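You operate a simulated robot arm through the tools that you are given. There is no shell and no other tool. Be economical: measure what you need, move in short steps, check, and stop when the job is done.

You run a simulated two-armed robot. Do the job below in one go: nothing can be reset, and whatever is moved stays where it is left.

JOB
On the left half of the bench, fold the blue cloth in half, so that its two long edges meet.

It is judged by the outcome, as a careful person would: the job done as asked, and still so three seconds after it is handed in. It fails if anything else is knocked over, pushed out of place, dropped, spilled or broken. Flat cloth is picked up by pressing the open fingertips on it (5 to 10 N) and closing them slowly along it; thin cloth reads only 2 to 8 mm in the jaws.

ROBOT AND FRAMES
Two 7-joint arms with two-finger parallel grippers on one trunk, on a base that drives. Base frame: it is fixed to the floor where the robot stands at the start and does not move with it; the origin is under the middle of the robot, x ahead of it, y to its left, z up; the surface under the hand at the start is at about z = 0.85. Lengths are in m, angles in degrees, forces in N, time in s.
The left shoulder is at the start at [0.08, 0.131, 0.947], the right one opposite. With the tool pointing down near the work surface each hand reaches from about 0.4 to 0.86 m from the robot's upright axis, wherever it stands, measured 20 degrees to its own side. Places, roughly: left half of the bench [0.7, 0.4, 0.8]. Payload 1.57 kg a hand.
The tool frame of a hand sits at the grasp point between the pads (the TCP): z along the fingers, y along the line on which they close. The tips reach 0.03 m beyond it. The gripper opens to 0.11 m. The fingers are 0.024 m wide and 0.012 m thick; the gripper's body (0.048 by 0.112 m) begins 0.078 m behind the TCP.
Orientation is that of the tool frame in the base frame, as [roll, pitch, yaw] about the fixed x, y, z axes, in that order (R = Rz(yaw) Ry(pitch) Rx(roll)). With the fingers straight down and closing along the base's y, the tool's x points along the base's -x, its y along +y and its z along -z.

CONTROLS
- The arms move only by the tool step_arm. It takes "left_commands", "right_commands" or both (then of equal length, played together; a hand with none holds still); each is a list of rows, each an object (a shift or turn left out is 0, a gripper value left out holds the last) with "translation": the shift along the tool's x, y, z in units of 200 mm (1.0 is 200 mm), a list of three; "dr": the turn, a rotation vector about the tool's x, y, z in units of 120 degrees (1.0 is 120 degrees), a list of three. In form: [{"translation": [x, y, z], "dr": [rx, ry, rz]}, ...]. A call has 1 to 8 rows; each row is the pose to reach, as a shift and turn from the pose commanded when the call began, along the tool's axes at that moment. "left_grip" and "right_grip" are, for a hand that has rows, the opening, from 0 (shut) to 1 (fully open), set as the call begins (left out, the last holds). A call with a number of a shift or a turn outside -1 to 1 is refused whole. Each row takes 0.2 s and may step no farther than 0.05 m and 8.6 degrees from the row before; otherwise, or with a gripper value out of range, the whole call is refused. A pose out of reach is approached as far as the arm can. The call stops where the force on the tool passes 40 N (or 10 N more than at its start, if that is more) or the arm is blocked; 0.2 s more then pass. The fingers move at their own pace (about 0.108 m/s each) and stop on an object; they squeeze with about 42 N. The grip force told is the motor's: it shows also when the fingers shut on nothing. Time passes only in rows, and 0.2 s behind the last, so rows that repeat a pose let the fingers close. The reply holds the time, the measured pose of the TCP, the force on the tool along the base axes, the opening and the grip force, in the units named above and with some noise, with the torque about the TCP (base axes, N m) and any sound that the robot's microphone picked up, and new pictures: "show" is both (left out), scene, wrist or none (wrist: the cameras of the hands that moved).
- Cameras (640 x 400 px; columns grow to the right, rows downward): "scene" is now at [-0.0573, 0.0167, 1.4101]; the picture's right is [0.19, -0.98, 0.00], its down [-0.64, -0.12, -0.76] and it looks along [0.74, 0.14, -0.65] (base axes); focal length 247 px, centre (320, 200). "left" rides on the left gripper at [0.07, -0.016, -0.141] in its tool frame; the picture's right is [0.23, 0.97, 0.00], its down [-0.86, 0.20, -0.48] and it looks along [-0.47, 0.11, 0.88] (tool axes); focal length 222 px, centre (320, 200). "right" rides on the right gripper at [0.07, 0.016, -0.141] in its tool frame; the picture's right is [-0.23, 0.97, 0.00], its down [-0.86, -0.20, -0.48] and it looks along [-0.47, -0.11, 0.88] (tool axes); focal length 222 px, centre (320, 200). There is no depth. A picture from a camera that has moved, and an enlarged one, comes with that camera's place and axes in the base frame and with its lens.
- steer(legs): drives the robot by 1 to 6 legs, each [ahead, left, turn to the left] in m, m and degrees, along the robot's own axes; the way and the turn of a leg run together, so that a leg with both is an arc; at most 1.5 m and 180 degrees a leg. The arms and the cameras ride along, it lands a little off, and it stops where it bumps. It gives what a move gives, and a new picture of the scene camera.
- turn_head(pan, tilt): turns the head with the scene camera to pan (to the left, within 109 degrees either way) and tilt (down, from -29 to 69), counted from straight ahead of the robot. It gives what a move gives, and a new picture of the scene camera.
- enlarge(camera, box): a new picture of the part [left, top, right, bottom] of that camera's present view, enlarged. The clock stands still meanwhile.
- hand_in(): hands the job in; it is judged then, once.

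Work in short steps. Places have to be worked out from the pictures, the camera data and where the tool is seen: move nearer, look again, correct. Check each grasp and each placing, and mend what went wrong. You have 120 turns and 260 pictures in all, those below and enlarged ones among them. Open the grippers and draw the arms clear of the work before you hand the job in, unless the task says otherwise; then end with one line.

The tools are called as name(argument=value, ...) on one line, values as JSON. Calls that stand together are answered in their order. step_arm: Moves the arms, as the interface text tells. Its arguments: {"type":"object","properties":{"left_commands":{"type":"array","items":{"type":"object","properties":{"translation":{"type":"array","items":{"type":"number"}},"dr":{"type":"array","items":{"type":"number"}}}}},"left_grip":{"type":"number"},"right_commands":{"type":"array","items":{"type":"object","properties":{"translation":{"type":"array","items":{"type":"number"}},"dr":{"type":"array","items":{"type":"number"}}}}},"right_grip":{"type":"number"},"show":{"type":"string","enum":["both","scene","wrist","none"]}},"required":[]} The other tools are called the same way: steer (legs) drives the base; turn_head (pan, tilt) turns the head that bears the scene camera; enlarge (camera, box) takes an enlarged picture of a part of a camera's view; hand_in () hands the job in.

At the start:

```text
time_s: 0.0
left_eef_pos: [0.5345, 0.4399, 1.0427]
left_orientation: [180.0, -0.1, 180.0]
left_force: [1.1, 0.1, -1.3]
left_ft_torque: [0.02, -0.01, -0.02]
left_opening: 0.1097
left_gripper_force: 0.0
right_eef_pos: [0.5483, -0.1301, 1.0702]
right_orientation: [179.9, 0.0, 180.0]
right_force: [0.0, -0.3, 0.1]
right_ft_torque: [0.0, 0.0, 0.01]
right_opening: 0.1102
right_gripper_force: 0.1
robot x, y, heading: [-0.0008, 0.0006, -0.2]
head pan, tilt: [10.8, 40.8]
```

scene: 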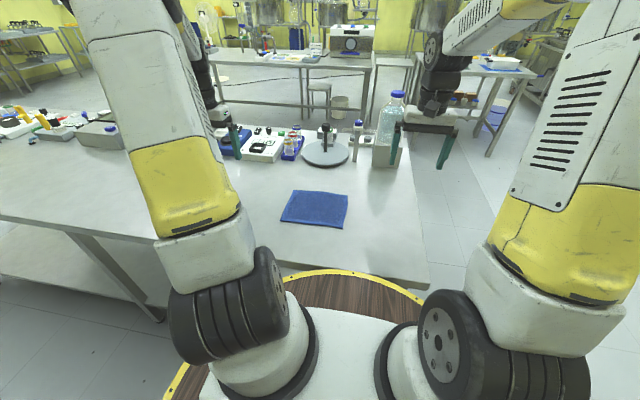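
right: 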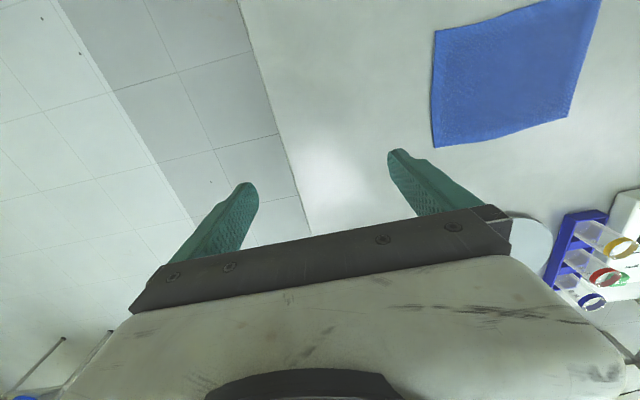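
left: 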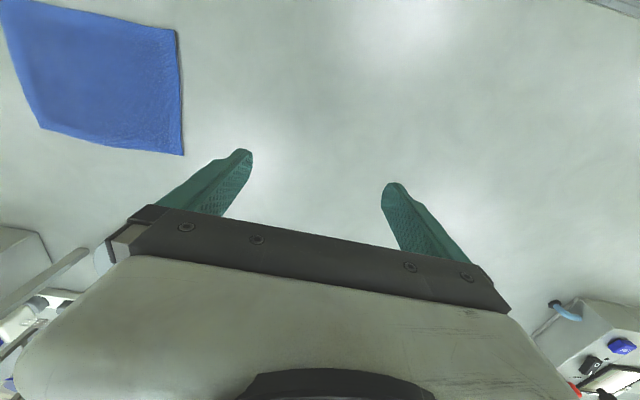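

I'll enlarge the scene view around the cloth to measure its corners.

enlarge(camera="scene", box=[260, 170, 370, 240])

enlarge(camera="right", box=[400, 0, 640, 150])

```text
5.71 times, centred on (315, 205) of scene
camera zoom: at [-0.0573, 0.0167, 1.4101], right [0.19, -0.98, 0.0], down [-0.64, -0.12, -0.76], along [0.74, 0.14, -0.65], focal length 1412 px, centre (349, 171)
```

zoom: 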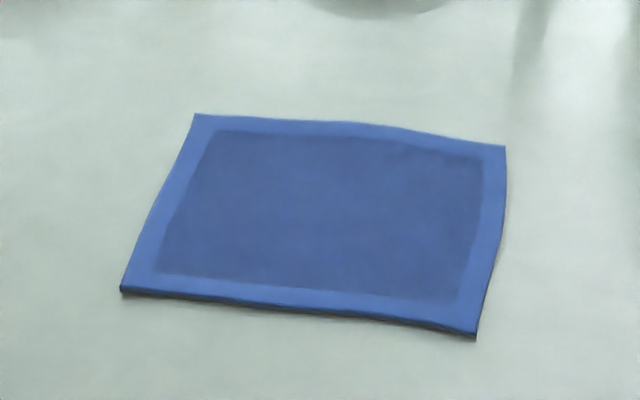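

```text
2.67 times, centred on (520, 75) of right
camera zoom: at [0.4786, -0.1134, 1.212], right [0.23, 0.97, 0.0], down [0.86, -0.2, 0.48], along [0.47, -0.11, -0.88], focal length 592 px, centre (-213, 533)
```

zoom: 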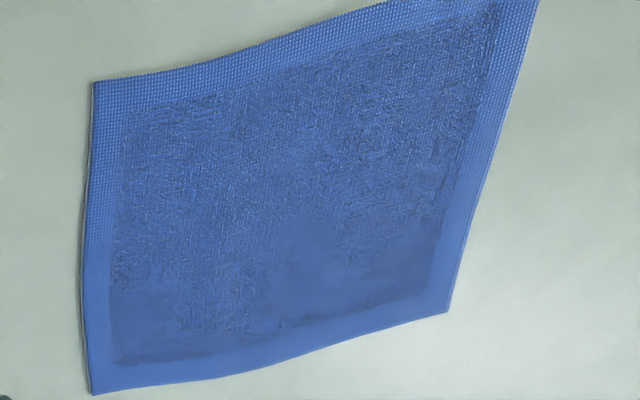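

The two cameras agree: the surface is at z=0.85, and the cloth spans x 0.457–0.620 and y 0.045–0.243, so the long edges run along y. I'll pinch the far edge with both hands and fold it towards the robot. First I bring both hands most of the way above it.

step_arm(left_commands=[{"translation": [-0.06, -0.178, 0.074]}, {"translation": [-0.12, -0.357, 0.149]}, {"translation": [-0.181, -0.535, 0.223]}, {"translation": [-0.242, -0.714, 0.298]}, {"translation": [-0.302, -0.892, 0.372]}], right_commands=[{"translation": [-0.049, 0.162, 0.096]}, {"translation": [-0.099, 0.323, 0.192]}, {"translation": [-0.148, 0.485, 0.288]}, {"translation": [-0.198, 0.646, 0.384]}, {"translation": [-0.247, 0.808, 0.48]}], left_grip=0.32, right_grip=0.32)

```text
time_s: 1.2
left_eef_pos: [0.5954, 0.263, 0.969]
left_orientation: [-180.0, 0.1, -180.0]
left_force: [0.5, 0.3, 0.2]
left_ft_torque: [0.01, -0.07, 0.01]
left_opening: 0.0351
left_gripper_force: 0.0
right_eef_pos: [0.5987, 0.0314, 0.9746]
right_orientation: [-179.9, 0.0, 180.0]
right_force: [-0.1, -0.1, 0.9]
right_ft_torque: [-0.05, -0.02, 0.01]
right_opening: 0.0353
right_gripper_force: 0.0
robot x, y, heading: [0.0027, -0.0015, -0.2]
head pan, tilt: [10.8, 40.8]
camera scene: at [-0.0578, 0.0167, 1.4101], right [0.19, -0.98, 0.0], down [-0.64, -0.12, -0.76], along [0.74, 0.14, -0.65], focal length 247 px, centre (320, 200)
camera right: at [0.529, 0.0486, 1.1159], right [0.23, 0.97, 0.0], down [0.86, -0.2, 0.48], along [0.47, -0.11, -0.88], focal length 222 px, centre (320, 200)
camera left: at [0.5249, 0.2451, 1.111], right [-0.23, 0.97, 0.0], down [0.85, 0.2, 0.48], along [0.47, 0.11, -0.88], focal length 222 px, centre (320, 200)
```

scene: 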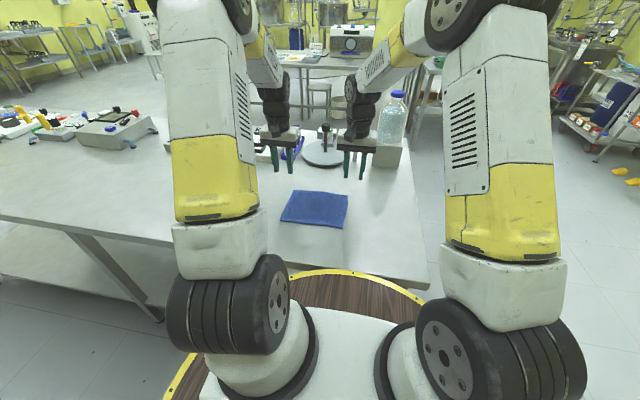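
right: 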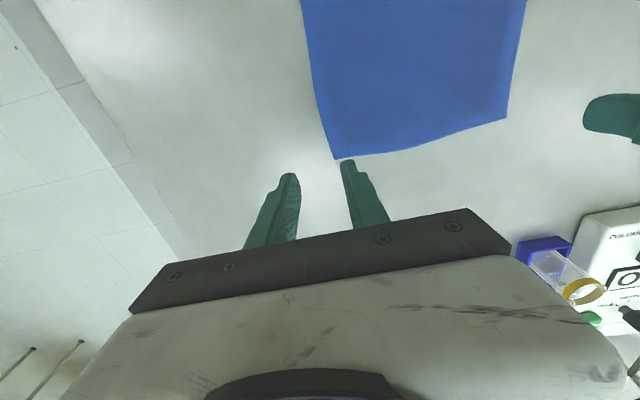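
left: 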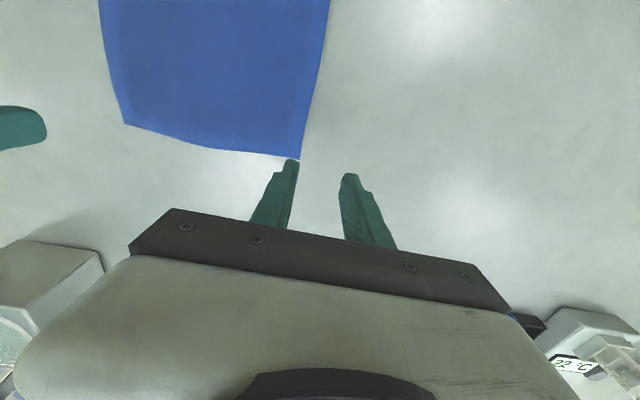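

The far corners check out at about (0.617, 0.044) and (0.616, 0.241). I'll shift both hands over the edge and lower them to just above the cloth (TCP z 0.90).

step_arm(left_commands=[{"translation": [-0.06, -0.2225, 0.0]}, {"translation": [-0.06, -0.2225, 0.17]}, {"translation": [-0.06, -0.2225, 0.34]}], right_commands=[{"translation": [-0.045, 0.2025, 0.0]}, {"translation": [-0.045, 0.2025, 0.185]}, {"translation": [-0.045, 0.2025, 0.37]}])

```text
time_s: 2.0
left_eef_pos: [0.6065, 0.2177, 0.9002]
left_orientation: [179.9, 0.0, -179.9]
left_force: [-0.2, 0.5, 0.9]
left_ft_torque: [0.04, -0.05, -0.03]
left_opening: 0.0354
left_gripper_force: 0.0
right_eef_pos: [0.6055, 0.0712, 0.9]
right_orientation: [180.0, 0.0, -180.0]
right_force: [-0.9, 0.3, -0.3]
right_ft_torque: [0.0, -0.04, 0.0]
right_opening: 0.0354
right_gripper_force: 0.1
robot x, y, heading: [0.0012, -0.0012, -0.1]
head pan, tilt: [10.8, 40.8]
camera scene: at [-0.0577, 0.0166, 1.4101], right [0.19, -0.98, 0.0], down [-0.64, -0.12, -0.76], along [0.74, 0.14, -0.65], focal length 247 px, centre (320, 200)
camera right: at [0.5365, 0.0895, 1.0406], right [0.23, 0.97, 0.0], down [0.85, -0.2, 0.48], along [0.47, -0.11, -0.88], focal length 222 px, centre (320, 200)
camera left: at [0.5354, 0.1996, 1.0417], right [-0.23, 0.97, 0.0], down [0.85, 0.2, 0.48], along [0.47, 0.11, -0.88], focal length 222 px, centre (320, 200)
```

scene: 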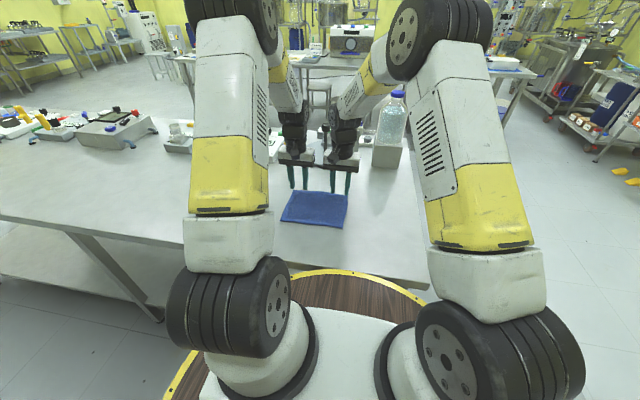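
right: 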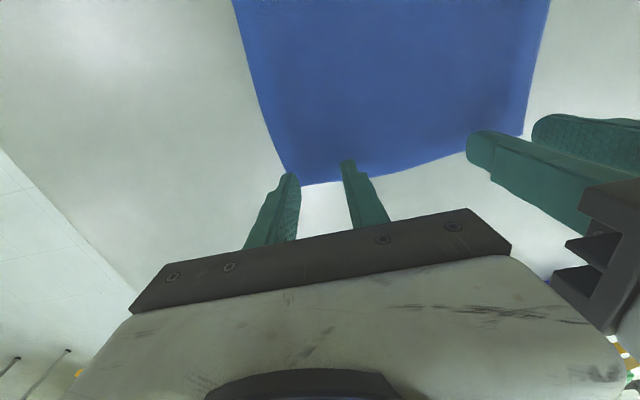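
left: 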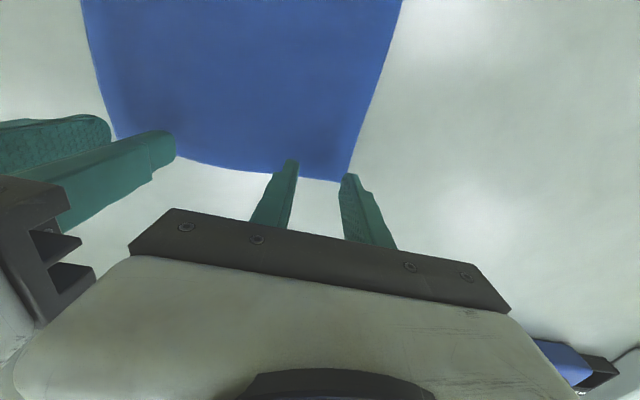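

The outer fingers sit right at the corners. I'll nudge both hands inward and back a little, narrow the openings, and lower to near contact.

step_arm(left_commands=[{"translation": [0.03, -0.025, 0.0]}, {"translation": [0.03, -0.025, 0.05]}, {"translation": [0.03, -0.025, 0.08]}], right_commands=[{"translation": [0.03, 0.015, 0.0]}, {"translation": [0.03, 0.015, 0.05]}, {"translation": [0.03, 0.015, 0.08]}], left_grip=0.26, right_grip=0.26, show="wrist")

```text
time_s: 2.8
left_eef_pos: [0.6019, 0.2124, 0.8842]
left_orientation: [180.0, -0.1, -180.0]
left_force: [-0.7, 0.4, 1.2]
left_ft_torque: [0.01, -0.01, 0.03]
left_opening: 0.0284
left_gripper_force: 0.1
right_eef_pos: [0.5996, 0.076, 0.8837]
right_orientation: [-180.0, 0.0, -180.0]
right_force: [0.1, -0.3, 1.6]
right_ft_torque: [0.02, -0.02, 0.02]
right_opening: 0.0285
right_gripper_force: 0.0
robot x, y, heading: [0.0006, 0.0011, -0.1]
head pan, tilt: [10.8, 40.8]
camera right: at [0.5305, 0.0913, 1.026], right [0.23, 0.97, 0.0], down [0.85, -0.2, 0.48], along [0.47, -0.11, -0.88], focal length 222 px, centre (320, 200)
camera left: at [0.5308, 0.1947, 1.0263], right [-0.23, 0.97, 0.0], down [0.86, 0.2, 0.48], along [0.47, 0.11, -0.88], focal length 222 px, centre (320, 200)
```

right: 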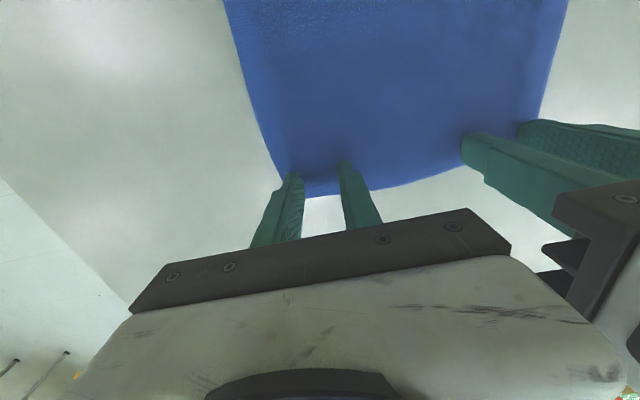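
left: 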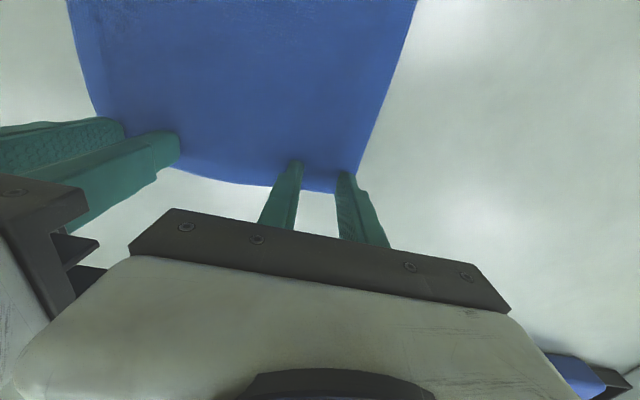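

Contact is just starting (about 1.5 N) and the fingertips are on the edge. I'll press in by 1–2 mm steps.

step_arm(left_commands=[{"translation": [0.0, 0.0, 0.01]}], right_commands=[{"translation": [0.0, 0.0, 0.01]}], show="none")

```text
time_s: 3.2
left_eef_pos: [0.6018, 0.2116, 0.884]
left_orientation: [180.0, 0.0, 180.0]
left_force: [-0.7, 1.5, 5.3]
left_ft_torque: [0.02, 0.06, -0.01]
left_opening: 0.0285
left_gripper_force: 0.1
right_eef_pos: [0.6, 0.075, 0.8831]
right_orientation: [-180.0, 0.1, -180.0]
right_force: [-1.5, -0.9, 11.4]
right_ft_torque: [-0.07, -0.03, -0.01]
right_opening: 0.0283
right_gripper_force: 0.1
robot x, y, heading: [0.0005, -0.0009, -0.1]
head pan, tilt: [10.8, 40.8]
```

Left reads 5 N and right 11 N. I'll even these out slightly and begin a slow close.

step_arm(left_commands=[{"translation": [0.0, 0.0, 0.002]}, {"translation": [0.0, 0.0, 0.002]}], right_commands=[{"translation": [0.0, 0.0, -0.002]}, {"translation": [0.0, 0.0, -0.002]}], left_grip=0.2, right_grip=0.2, show="none")

step_arm(left_commands=[{"translation": [0.0, 0.0, 0.0]}], right_commands=[{"translation": [0.0, 0.0, 0.0]}], left_grip=0.14, right_grip=0.14, show="wrist")

```text
time_s: 3.8
left_eef_pos: [0.6002, 0.2117, 0.8835]
left_orientation: [179.9, 0.1, 180.0]
left_force: [1.1, -1.1, 7.4]
left_ft_torque: [-0.03, -0.07, -0.01]
left_opening: 0.0216
left_gripper_force: 0.0
right_eef_pos: [0.5994, 0.0751, 0.8837]
right_orientation: [-180.0, 0.1, -180.0]
right_force: [1.3, 1.7, 9.6]
right_ft_torque: [0.08, -0.05, 0.0]
right_opening: 0.0224
right_gripper_force: 0.0
robot x, y, heading: [0.0008, -0.0028, -0.1]
head pan, tilt: [10.8, 40.8]
```

```text
time_s: 4.2
left_eef_pos: [0.6013, 0.2115, 0.8831]
left_orientation: [-180.0, -0.1, 180.0]
left_force: [0.9, -3.8, 10.3]
left_ft_torque: [-0.15, -0.04, 0.04]
left_opening: 0.0148
left_gripper_force: 3.7
right_eef_pos: [0.5998, 0.0747, 0.8816]
right_orientation: [180.0, 0.0, 180.0]
right_force: [-0.4, 3.8, 11.4]
right_ft_torque: [0.13, 0.02, 0.01]
right_opening: 0.0165
right_gripper_force: 0.8
robot x, y, heading: [0.0002, 0.0005, 0.1]
head pan, tilt: [10.8, 40.8]
camera right: at [0.5301, 0.0915, 1.0246], right [0.23, 0.97, 0.0], down [0.85, -0.2, 0.48], along [0.47, -0.11, -0.88], focal length 222 px, centre (320, 200)
camera left: at [0.5302, 0.1942, 1.0244], right [-0.23, 0.97, 0.0], down [0.85, 0.2, 0.48], along [0.47, 0.11, -0.88], focal length 222 px, centre (320, 200)
```

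right: 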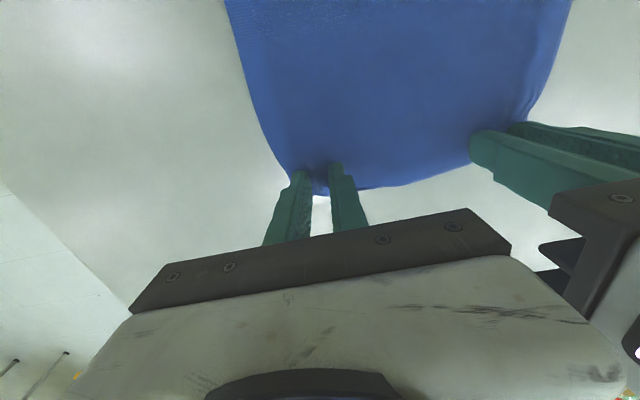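
left: 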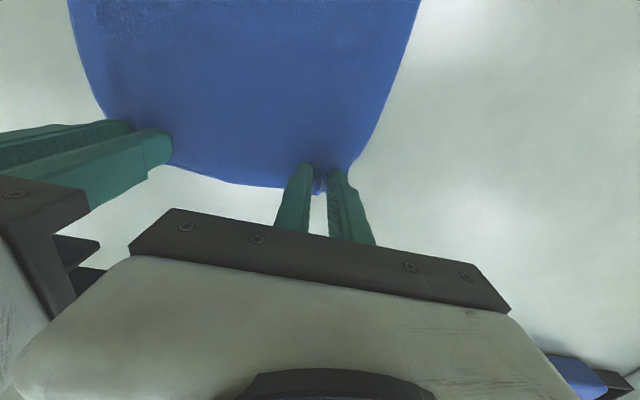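

The cloth is gathering between the fingers. I'll keep closing slowly.

step_arm(left_commands=[{"translation": [0.0, 0.0, 0.0]}], right_commands=[{"translation": [0.0, 0.0, 0.0]}], left_grip=0.07, right_grip=0.07, show="none")

step_arm(left_commands=[{"translation": [0.0, 0.0, 0.0]}, {"translation": [0.0, 0.0, 0.0]}], right_commands=[{"translation": [0.0, 0.0, 0.0]}, {"translation": [0.0, 0.0, 0.0]}], left_grip=0.0, right_grip=0.0, show="wrist")

```text
time_s: 4.6
left_eef_pos: [0.6006, 0.2105, 0.8814]
left_orientation: [-179.9, 0.1, 179.9]
left_force: [-0.2, -14.4, 10.0]
left_ft_torque: [-0.49, -0.01, 0.02]
left_opening: 0.0077
left_gripper_force: 9.9
right_eef_pos: [0.5994, 0.0769, 0.8833]
right_orientation: [179.9, 0.1, -179.9]
right_force: [-0.4, 14.3, 10.4]
right_ft_torque: [0.46, -0.04, 0.04]
right_opening: 0.0082
right_gripper_force: 10.5
robot x, y, heading: [0.0011, 0.0026, 0.0]
head pan, tilt: [10.8, 40.8]
```

```text
time_s: 5.2
left_eef_pos: [0.6009, 0.2088, 0.8821]
left_orientation: [-179.8, -0.1, -180.0]
left_force: [1.1, -25.2, 11.3]
left_ft_torque: [-0.8, -0.01, 0.06]
left_opening: 0.0047
left_gripper_force: 25.1
right_eef_pos: [0.6005, 0.077, 0.883]
right_orientation: [179.7, 0.2, -179.8]
right_force: [-1.5, 25.1, 9.5]
right_ft_torque: [0.8, 0.03, 0.08]
right_opening: 0.0045
right_gripper_force: 25.2
robot x, y, heading: [0.0034, 0.002, 0.2]
head pan, tilt: [10.8, 40.8]
camera right: at [0.5297, 0.0931, 1.0248], right [0.23, 0.97, 0.0], down [0.85, -0.2, 0.48], along [0.47, -0.1, -0.88], focal length 222 px, centre (320, 200)
camera left: at [0.5303, 0.1924, 1.0244], right [-0.23, 0.97, 0.0], down [0.86, 0.2, 0.48], along [0.47, 0.11, -0.88], focal length 222 px, centre (320, 200)
```

right: 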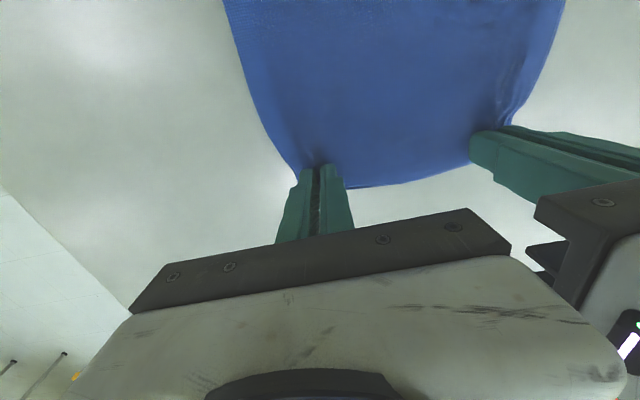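
left: 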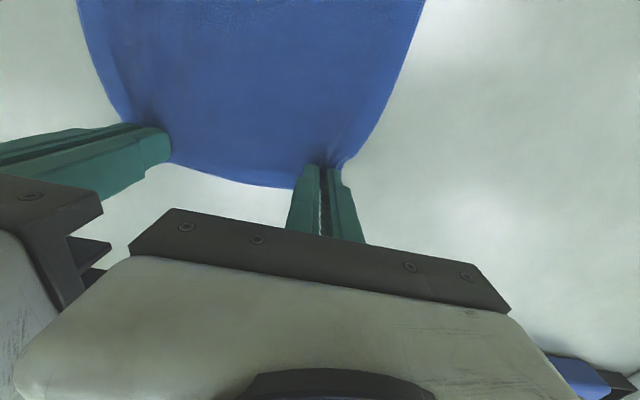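

Both jaws hold about 4.6 mm of cloth, but the hands are pulling against each other at 25 N. I'll ease them inward 4 mm each while lifting 20 mm.

step_arm(left_commands=[{"translation": [0.0, -0.01, -0.02]}, {"translation": [0.0, -0.02, -0.05]}, {"translation": [0.0, -0.02, -0.1]}], right_commands=[{"translation": [0.0, 0.01, -0.02]}, {"translation": [0.0, 0.02, -0.05]}, {"translation": [0.0, 0.02, -0.1]}], show="both")

```text
time_s: 6.0
left_eef_pos: [0.6008, 0.2074, 0.9041]
left_orientation: [179.9, 0.0, 180.0]
left_force: [0.0, -14.1, -0.1]
left_ft_torque: [-0.46, 0.0, 0.04]
left_opening: 0.0042
left_gripper_force: 24.7
right_eef_pos: [0.6009, 0.0806, 0.9032]
right_orientation: [-179.8, -0.1, -180.0]
right_force: [-0.7, 14.8, 0.7]
right_ft_torque: [0.45, 0.05, 0.07]
right_opening: 0.004
right_gripper_force: 24.7
robot x, y, heading: [0.0018, 0.0029, 0.3]
head pan, tilt: [10.8, 40.8]
camera scene: at [-0.0571, 0.0168, 1.4102], right [0.19, -0.98, 0.0], down [-0.64, -0.12, -0.76], along [0.74, 0.14, -0.65], focal length 247 px, centre (320, 200)
camera right: at [0.5309, 0.0958, 1.0444], right [0.23, 0.97, 0.0], down [0.86, -0.2, 0.48], along [0.47, -0.11, -0.88], focal length 222 px, centre (320, 200)
camera left: at [0.5307, 0.1903, 1.0445], right [-0.23, 0.97, 0.0], down [0.86, 0.2, 0.48], along [0.47, 0.11, -0.88], focal length 222 px, centre (320, 200)
```

scene: 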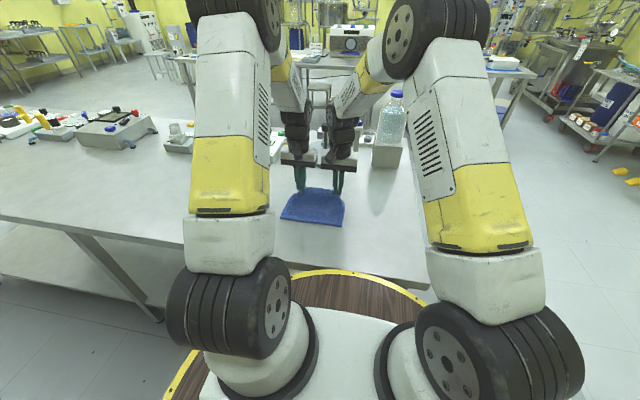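
right: 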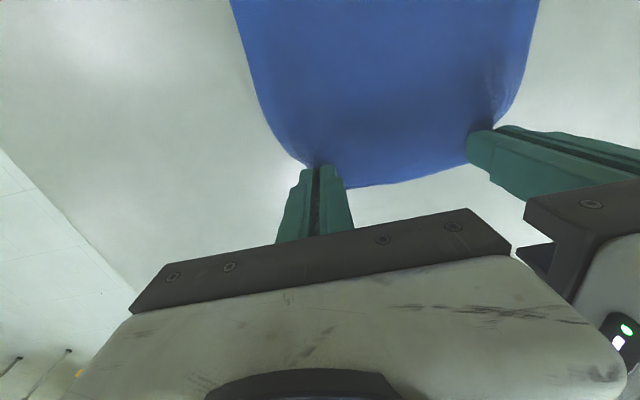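
left: 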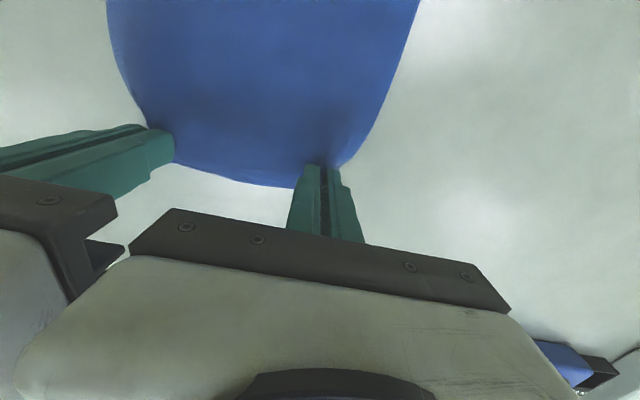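

The grasp holds and the far edge is clearly lifted. I'll now move the pinch along an arc about the fold line (x≈0.537) while tilting both hands so the fingers point forward. I'll do the first half (to 32°) and check.

step_arm(left_commands=[{"translation": [0.0635, -0.005, -0.0265], "dr": [0, -0.0667, 0]}, {"translation": [0.1015, -0.005, -0.0555], "dr": [0, -0.1333, 0]}, {"translation": [0.143, -0.005, -0.079], "dr": [0, -0.2, 0]}, {"translation": [0.1865, -0.005, -0.0965], "dr": [0, -0.2667, 0]}], right_commands=[{"translation": [0.0635, 0.005, -0.0265], "dr": [0, -0.0667, 0]}, {"translation": [0.1015, 0.005, -0.0555], "dr": [0, -0.1333, 0]}, {"translation": [0.143, 0.005, -0.079], "dr": [0, -0.2, 0]}, {"translation": [0.1865, 0.005, -0.0965], "dr": [0, -0.2667, 0]}])

```text
time_s: 7.0
left_eef_pos: [0.5643, 0.2058, 0.9223]
left_orientation: [180.0, 31.9, 180.0]
left_force: [0.0, -5.2, 0.7]
left_ft_torque: [-0.1, 0.04, -0.04]
left_opening: 0.004
left_gripper_force: 24.9
right_eef_pos: [0.5638, 0.0815, 0.9224]
right_orientation: [179.9, 32.1, 179.9]
right_force: [0.6, 4.4, -1.4]
right_ft_torque: [0.15, 0.03, 0.12]
right_opening: 0.0035
right_gripper_force: 24.3
robot x, y, heading: [-0.0017, -0.0014, -0.3]
head pan, tilt: [10.8, 40.8]
camera scene: at [-0.0567, 0.0164, 1.4102], right [0.19, -0.98, 0.0], down [-0.64, -0.12, -0.76], along [0.74, 0.14, -0.65], focal length 247 px, centre (320, 200)
camera right: at [0.429, 0.0973, 1.0056], right [0.19, 0.97, 0.12], down [0.47, -0.2, 0.86], along [0.86, -0.11, -0.5], focal length 222 px, centre (320, 200)
camera left: at [0.4292, 0.1882, 1.0052], right [-0.19, 0.97, -0.12], down [0.47, 0.2, 0.86], along [0.86, 0.11, -0.5], focal length 222 px, centre (320, 200)
```

scene: 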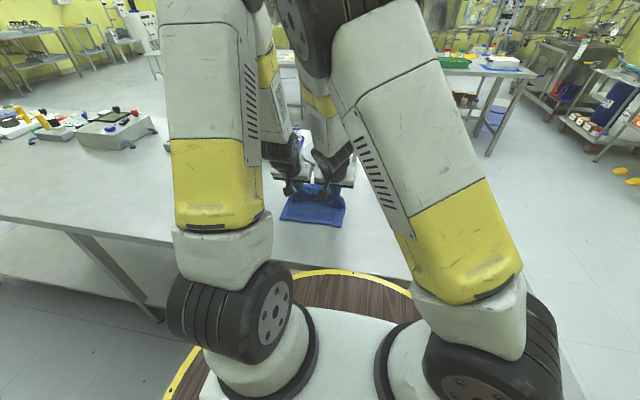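
right: 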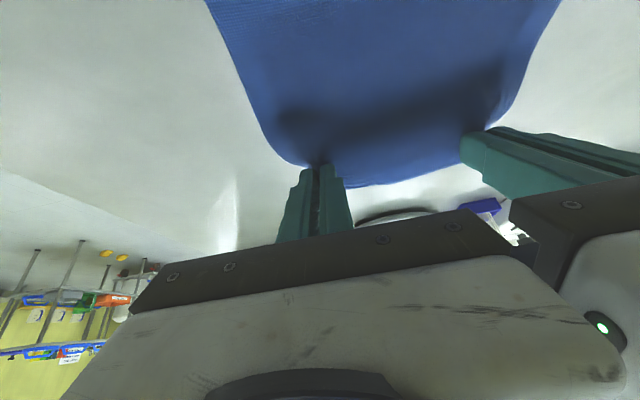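
left: 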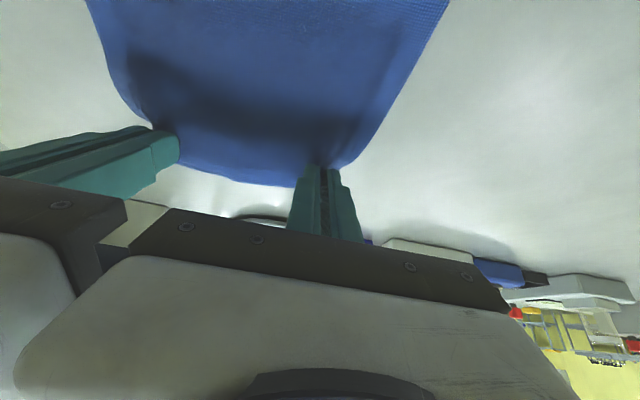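

Tilt works and both grips hold, with the tension dropping. I'll continue the arc to 64° tilt.

step_arm(left_commands=[{"translation": [0.0305, 0, -0.0295], "dr": [0, -0.0667, 0]}, {"translation": [0.063, 0, -0.0545], "dr": [0, -0.1333, 0]}, {"translation": [0.098, 0, -0.076], "dr": [0, -0.2, 0]}, {"translation": [0.1345, 0, -0.093], "dr": [0, -0.2667, 0]}], right_commands=[{"translation": [0.0305, 0, -0.0295], "dr": [0, -0.0667, 0]}, {"translation": [0.063, 0, -0.0545], "dr": [0, -0.1333, 0]}, {"translation": [0.098, 0, -0.076], "dr": [0, -0.2, 0]}, {"translation": [0.1345, 0, -0.093], "dr": [0, -0.2667, 0]}])

```text
time_s: 7.8
left_eef_pos: [0.5551, 0.2171, 0.9225]
left_orientation: [179.7, 53.2, -179.1]
left_force: [0.1, 0.1, 0.3]
left_ft_torque: [0.02, 0.01, 0.01]
left_opening: 0.0039
left_gripper_force: 24.7
left hand out of reach, approached as far as the arm can: row 3
right_eef_pos: [0.5806, 0.0131, 0.9633]
right_orientation: [163.2, 51.2, 155.6]
right_force: [-0.5, 0.4, 0.2]
right_ft_torque: [-0.02, -0.01, 0.04]
right_opening: 0.0
right_gripper_force: 21.2
robot x, y, heading: [0.0006, 0.0015, -0.0]
head pan, tilt: [10.8, 40.8]
stopped in row 3 (right hand): the arm was blocked; the commanded pose is now the measured one
camera scene: at [-0.0577, 0.0167, 1.4101], right [0.19, -0.98, 0.0], down [-0.64, -0.12, -0.76], along [0.74, 0.14, -0.65], focal length 247 px, centre (320, 200)
camera right: at [0.4305, 0.0547, 0.9968], right [0.32, 0.88, 0.35], down [0.07, -0.39, 0.92], along [0.95, -0.27, -0.18], focal length 222 px, centre (320, 200)
camera left: at [0.4008, 0.1976, 0.9518], right [-0.15, 0.97, -0.18], down [0.13, 0.2, 0.97], along [0.98, 0.13, -0.15], focal length 222 px, centre (320, 200)
```

scene: 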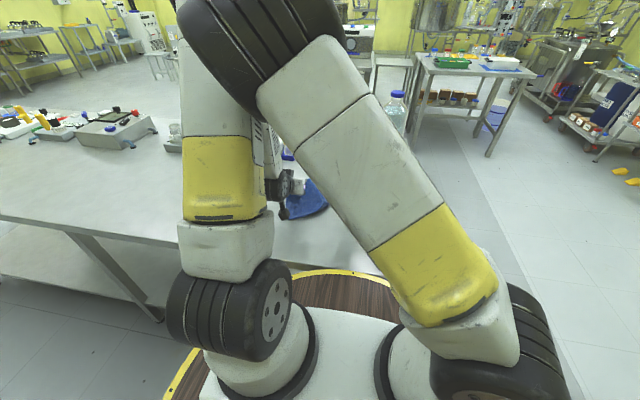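
right: 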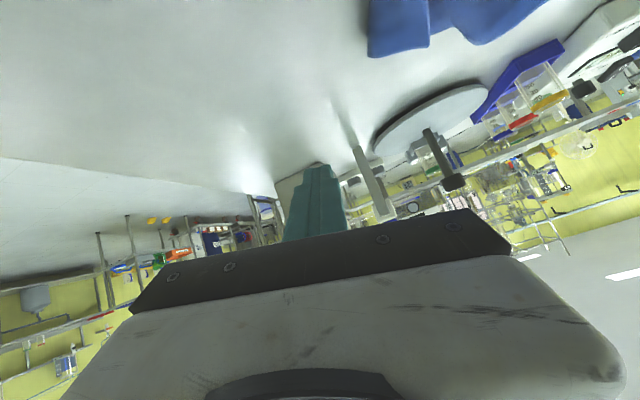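
left: 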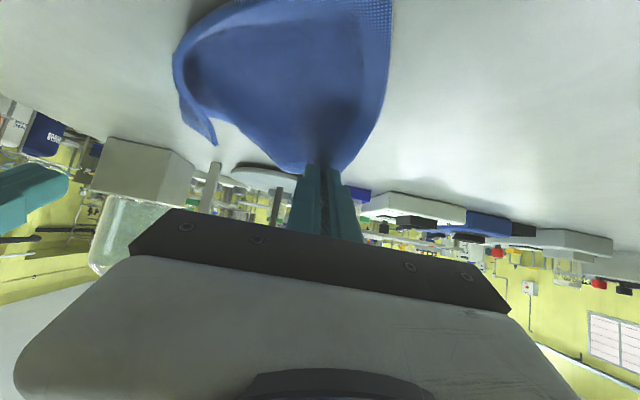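

The right arm hit its limit and its grip slipped off; the left still holds. The work is too close to the robot and off to one side. I'll first clear the right hand up and to the right, then lay the edge back and reposition the base.

step_arm(right_commands=[{"translation": [-0.11, -0.1, -0.056], "dr": [0, 0.0667, 0]}, {"translation": [-0.22, -0.2, -0.111], "dr": [0, 0.1333, 0]}, {"translation": [-0.33, -0.31, -0.167], "dr": [0, 0.2, 0]}, {"translation": [-0.44, -0.41, -0.223], "dr": [0, 0.2667, 0]}], show="scene")

```text
time_s: 8.8
left_eef_pos: [0.5562, 0.2174, 0.9235]
left_orientation: [179.8, 53.2, -179.2]
left_force: [0.0, 0.4, -0.1]
left_ft_torque: [-0.02, 0.0, -0.03]
left_opening: 0.0036
left_gripper_force: 24.2
right_eef_pos: [0.5771, -0.0858, 1.0453]
right_orientation: [169.1, 20.0, 165.0]
right_force: [0.7, 1.2, -0.2]
right_ft_torque: [-0.05, -0.03, -0.02]
right_opening: 0.0002
right_gripper_force: 21.6
robot x, y, heading: [0.004, 0.0013, -0.1]
head pan, tilt: [10.8, 40.8]
camera scene: at [-0.0574, 0.0171, 1.4101], right [0.19, -0.98, 0.0], down [-0.64, -0.12, -0.76], along [0.74, 0.14, -0.65], focal length 247 px, centre (320, 200)
```

scene: 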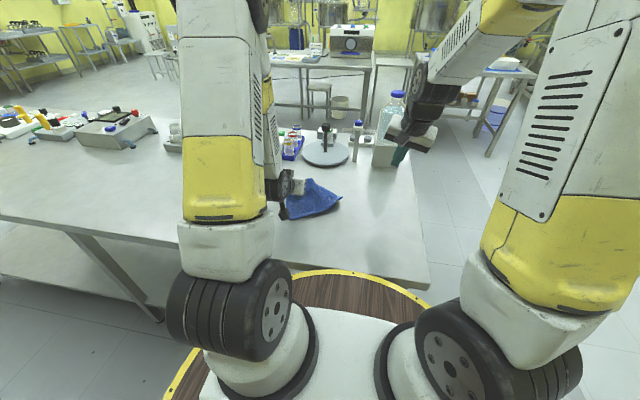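

The right hand is clear. I'll lay the left-held edge back to its starting place while untilting the left hand.

step_arm(left_commands=[{"translation": [-0.001, -0.003, 0.042], "dr": [0, 0.0633, 0]}, {"translation": [-0.003, -0.006, 0.084], "dr": [0, 0.1266, 0]}, {"translation": [-0.004, -0.01, 0.125], "dr": [0, 0.19, 0]}, {"translation": [-0.005, -0.013, 0.167], "dr": [0, 0.2533, 0]}, {"translation": [-0.007, -0.016, 0.209], "dr": [0, 0.3166, 0]}, {"translation": [-0.008, -0.019, 0.251], "dr": [0, 0.38, 0]}, {"translation": [-0.0095, -0.0225, 0.2925], "dr": [0, 0.443, 0]}])

```text
time_s: 10.4
left_eef_pos: [0.6041, 0.213, 0.8894]
left_orientation: [179.9, 0.0, -179.2]
left_force: [0.0, 1.5, 3.5]
left_ft_torque: [0.03, -0.02, 0.0]
left_opening: 0.0038
left_gripper_force: 24.3
right_eef_pos: [0.5765, -0.0865, 1.0446]
right_orientation: [169.0, 20.0, 164.9]
right_force: [-0.1, 0.0, 1.1]
right_ft_torque: [-0.03, 0.0, -0.04]
right_opening: 0.0
right_gripper_force: 21.3
robot x, y, heading: [-0.0001, -0.0034, -0.1]
head pan, tilt: [10.8, 40.8]
camera scene: at [-0.0577, 0.0166, 1.4101], right [0.19, -0.98, 0.0], down [-0.64, -0.12, -0.76], along [0.74, 0.14, -0.65], focal length 247 px, centre (320, 200)
camera left: at [0.5342, 0.195, 1.0299], right [-0.24, 0.97, 0.0], down [0.85, 0.21, 0.48], along [0.47, 0.12, -0.88], focal length 222 px, centre (320, 200)
```

scene: 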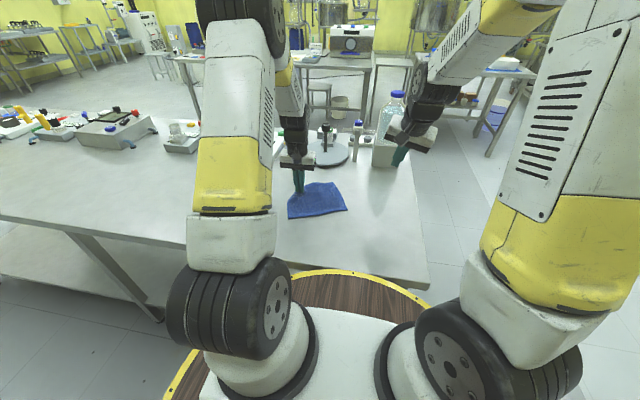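
left: 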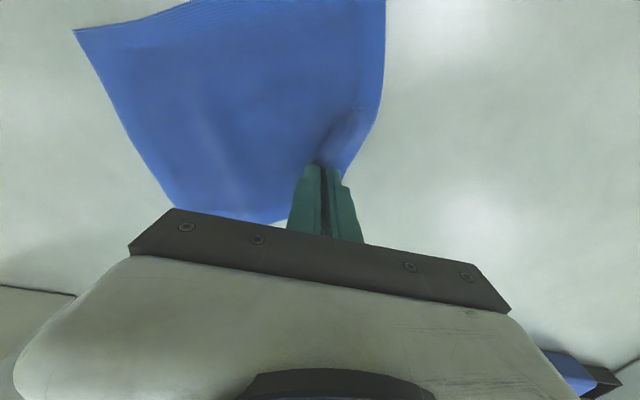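

The cloth is back near its original spot. I'll open the left hand gently, then lift it, and level the right hand at the same time.

step_arm(left_commands=[{"translation": [0, 0, 0]}, {"translation": [0, 0, 0]}, {"translation": [0, 0, -0.15]}, {"translation": [0, 0, -0.35]}, {"translation": [0, 0, -0.6]}], right_commands=[{"dr": [0.0175, 0.0445, -0.027]}, {"dr": [0.035, 0.089, -0.0545]}, {"dr": [0.0525, 0.1335, -0.082]}, {"dr": [0.07, 0.178, -0.109]}, {"dr": [0.07, 0.178, -0.109]}], left_grip=0.3, right_grip=0.26, show="both")

```text
time_s: 11.6
left_eef_pos: [0.6053, 0.2134, 1.0086]
left_orientation: [179.8, 0.0, -179.1]
left_force: [0.4, -0.1, 0.6]
left_ft_torque: [-0.03, 0.02, -0.03]
left_opening: 0.0329
left_gripper_force: 0.0
right_eef_pos: [0.5781, -0.0872, 1.0436]
right_orientation: [-179.7, -0.2, -179.9]
right_force: [-0.6, -0.3, -0.6]
right_ft_torque: [-0.02, 0.02, 0.02]
right_opening: 0.0285
right_gripper_force: 0.0
robot x, y, heading: [-0.0013, -0.0001, -0.0]
head pan, tilt: [10.8, 40.8]
camera scene: at [-0.0569, 0.0167, 1.4102], right [0.19, -0.98, 0.0], down [-0.64, -0.12, -0.76], along [0.74, 0.14, -0.65], focal length 247 px, centre (320, 200)
camera right: at [0.5095, -0.0692, 1.1853], right [0.23, 0.97, -0.01], down [0.86, -0.2, 0.48], along [0.46, -0.11, -0.88], focal length 222 px, centre (320, 200)
camera left: at [0.5355, 0.1952, 1.1501], right [-0.24, 0.97, 0.0], down [0.85, 0.21, 0.48], along [0.46, 0.12, -0.88], focal length 222 px, centre (320, 200)
```

scene: 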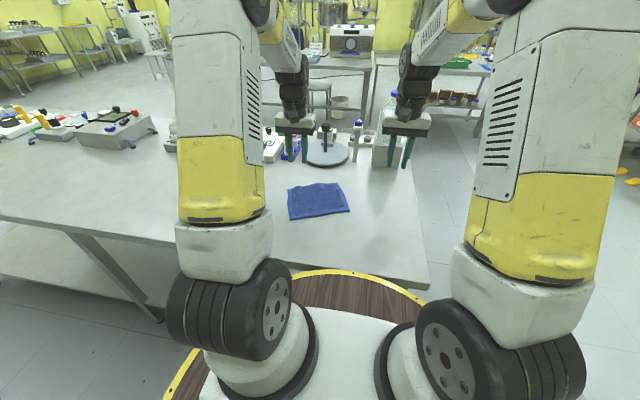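
right: 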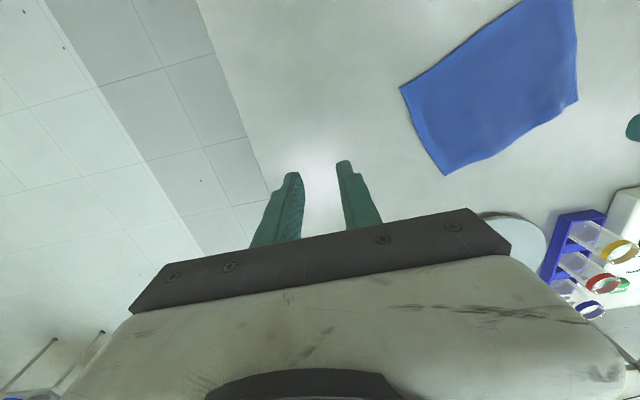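
left: 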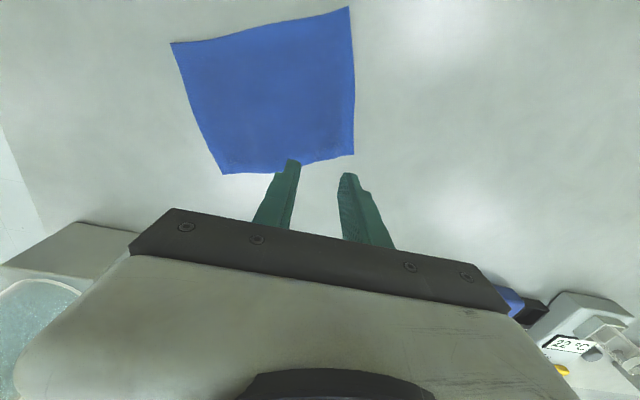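

The cloth is flat again, slightly rotated. I'll drive the robot back about 0.14 m and left 0.14 m so the cloth is centred and at a comfortable distance.

steer(legs=[[-0.14, 0.0, 0.0], [0.0, 0.14, 0.0]])

```text
time_s: 13.8
left_eef_pos: [0.4661, 0.3578, 1.0082]
left_orientation: [179.8, 0.0, -179.0]
left_force: [-0.5, -0.2, -0.6]
left_ft_torque: [0.02, -0.01, 0.01]
left_opening: 0.0331
left_gripper_force: 0.0
right_eef_pos: [0.4398, 0.0573, 1.0447]
right_orientation: [-179.6, -0.1, -179.9]
right_force: [0.0, -0.3, -0.1]
right_ft_torque: [0.02, 0.01, 0.0]
right_opening: 0.0289
right_gripper_force: 0.0
robot x, y, heading: [-0.1371, 0.1438, 0.2]
head pan, tilt: [10.8, 40.8]
camera scene: at [-0.1957, 0.1594, 1.4102], right [0.19, -0.98, 0.0], down [-0.64, -0.12, -0.76], along [0.74, 0.14, -0.65], focal length 247 px, centre (320, 200)
```

scene: 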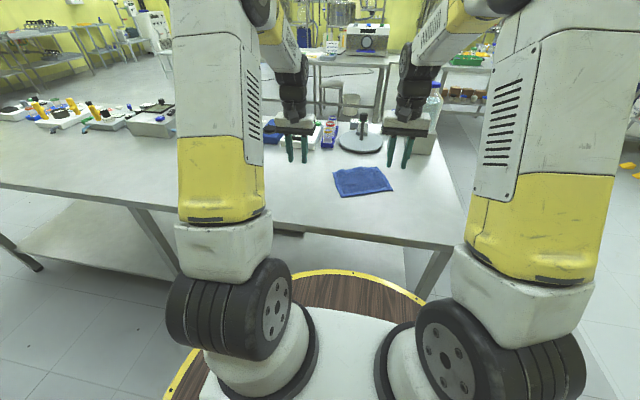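

enlarge(camera="scene", box=[310, 150, 420, 220])

```text
5.71 times, centred on (365, 185) of scene
camera zoom: at [-0.1957, 0.1594, 1.4102], right [0.19, -0.98, 0.0], down [-0.64, -0.12, -0.76], along [0.74, 0.14, -0.65], focal length 1412 px, centre (63, 286)
```

zoom: 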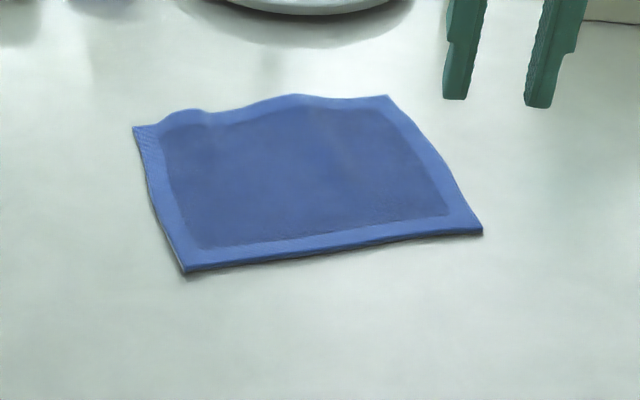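

The cloth now lies rotated about 22°: corners FL(.616,.264), FR(.690,.093), NR(.543,.031), NL(.470,.209). I'll turn the robot 22° left and shift right so the cloth is squarely ahead, about 0.67 m away.

steer(legs=[[0.0, 0.0, 22.0], [-0.01, -0.259, 0.0]])

turn_head(pan=0, tilt=42)

enlarge(camera="scene", box=[265, 155, 375, 225])

```text
time_s: 16.9
left_eef_pos: [0.4273, 0.3324, 1.0091]
left_orientation: [179.9, 0.0, -156.6]
left_force: [0.0, -0.1, -0.1]
left_ft_torque: [-0.03, 0.0, 0.03]
left_opening: 0.0334
left_gripper_force: 0.1
right_eef_pos: [0.5174, 0.0431, 1.0444]
right_orientation: [-179.7, -0.1, -157.6]
right_force: [-0.6, 0.3, -0.1]
right_ft_torque: [-0.02, 0.02, 0.0]
right_opening: 0.0284
right_gripper_force: 0.1
robot x, y, heading: [-0.0544, -0.0946, 22.1]
head pan, tilt: [10.8, 40.8]
camera scene: at [-0.1097, -0.1025, 1.4101], right [0.55, -0.84, 0.0], down [-0.55, -0.36, -0.76], along [0.63, 0.41, -0.65], focal length 247 px, centre (320, 200)
```

scene: 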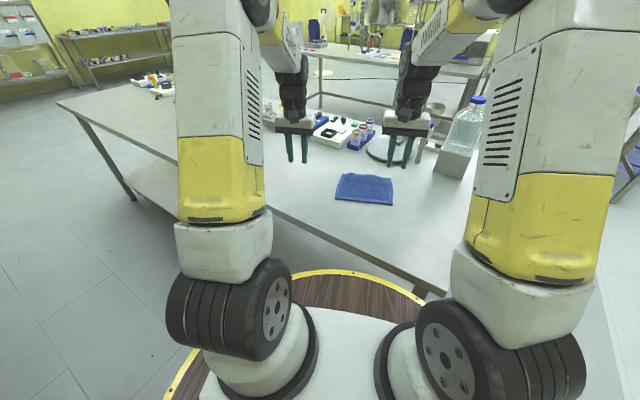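

```text
time_s: 17.6
left_eef_pos: [0.4282, 0.3323, 1.008]
left_orientation: [179.8, 0.1, -156.6]
left_force: [0.1, 0.2, 0.6]
left_ft_torque: [0.02, 0.01, 0.02]
left_opening: 0.0331
left_gripper_force: 0.0
right_eef_pos: [0.5165, 0.0442, 1.0439]
right_orientation: [-179.7, -0.1, -157.6]
right_force: [-0.3, 0.4, 0.7]
right_ft_torque: [0.01, 0.02, -0.02]
right_opening: 0.0287
right_gripper_force: 0.0
robot x, y, heading: [-0.0495, -0.0953, 22.4]
head pan, tilt: [0.0, 42.0]
camera scene: at [-0.1031, -0.1169, 1.4083], right [0.38, -0.92, 0.0], down [-0.62, -0.25, -0.74], along [0.69, 0.28, -0.67], focal length 247 px, centre (320, 200)
```

scene: 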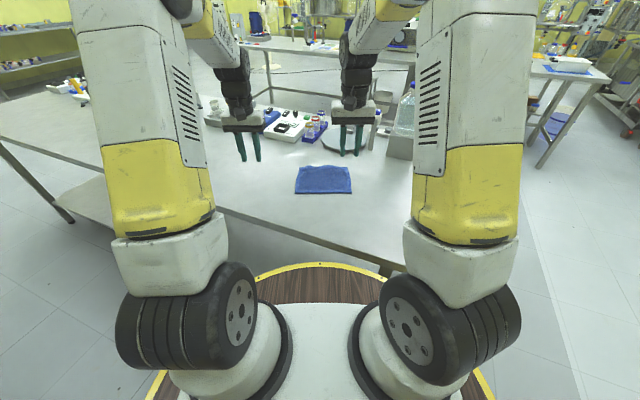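

```text
5.71 times, centred on (320, 190) of scene
camera zoom: at [-0.1031, -0.1169, 1.4083], right [0.38, -0.92, 0.0], down [-0.62, -0.25, -0.74], along [0.69, 0.28, -0.67], focal length 1412 px, centre (320, 257)
```

zoom: 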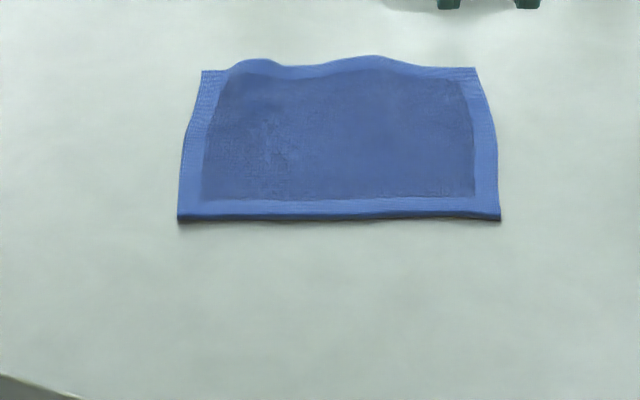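

The cloth is now squarely ahead. In the robot's frame it spans x 0.598–0.757 and y −0.109–0.085. I'll bring both hands above the far edge at x 0.742, y +0.055 and −0.080, with TCP z 0.90.

step_arm(left_commands=[{"translation": [-0.135, -0.161, 0], "dr": [0, 0, 0.0083]}, {"translation": [-0.27, -0.323, 0], "dr": [0, 0, 0.0083]}, {"translation": [-0.406, -0.484, 0], "dr": [0, 0, 0.0083]}, {"translation": [-0.541, -0.646, 0], "dr": [0, 0, 0.0083]}, {"translation": [-0.676, -0.807, 0], "dr": [0, 0, 0.0083]}, {"translation": [-0.676, -0.807, 0.18], "dr": [0, 0, 0.0083]}, {"translation": [-0.676, -0.807, 0.36], "dr": [0, 0, 0.0083]}, {"translation": [-0.676, -0.807, 0.54], "dr": [0, 0, 0.0083]}], right_commands=[{"translation": [-0.165, 0.006, 0]}, {"translation": [-0.33, 0.012, 0]}, {"translation": [-0.496, 0.018, 0]}, {"translation": [-0.662, 0.024, 0]}, {"translation": [-0.8275, 0.03, 0]}, {"translation": [-0.8275, 0.03, 0.24]}, {"translation": [-0.8275, 0.03, 0.48]}, {"translation": [-0.8275, 0.03, 0.72]}], left_grip=0.27, right_grip=0.27)

```text
time_s: 19.4
left_eef_pos: [0.6165, 0.2376, 0.8984]
left_orientation: [179.9, 0.0, -157.8]
left_force: [-0.4, 0.9, 0.6]
left_ft_torque: [-0.01, -0.04, 0.01]
left_opening: 0.0298
left_gripper_force: 0.1
right_eef_pos: [0.6684, 0.1115, 0.8989]
right_orientation: [-179.7, -0.1, -157.5]
right_force: [-0.7, 0.4, 0.1]
right_ft_torque: [0.04, -0.04, 0.01]
right_opening: 0.0295
right_gripper_force: 0.1
robot x, y, heading: [-0.0517, -0.0968, 22.3]
head pan, tilt: [0.0, 42.0]
camera scene: at [-0.1034, -0.1171, 1.4083], right [0.38, -0.92, 0.0], down [-0.62, -0.25, -0.74], along [0.69, 0.28, -0.67], focal length 247 px, centre (320, 200)
camera right: at [0.5964, 0.1016, 1.0406], right [-0.16, 0.99, -0.01], down [0.87, 0.14, 0.48], along [0.47, 0.07, -0.88], focal length 222 px, centre (320, 200)
camera left: at [0.5582, 0.1938, 1.0399], right [-0.58, 0.81, 0.0], down [0.72, 0.51, 0.48], along [0.39, 0.28, -0.88], focal length 222 px, centre (320, 200)
```

scene: 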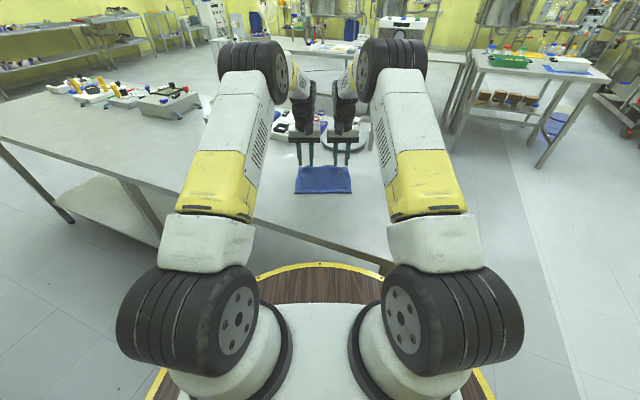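
right: 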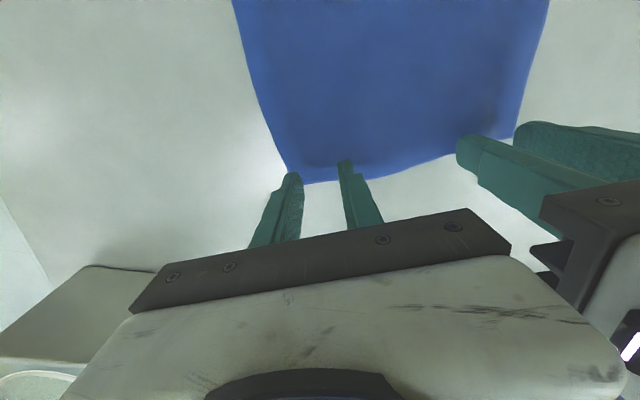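
left: 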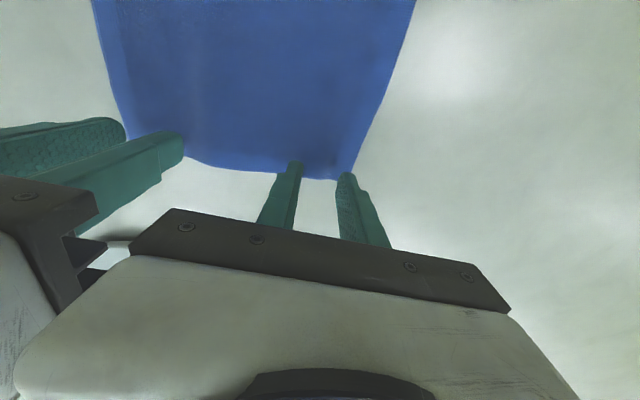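

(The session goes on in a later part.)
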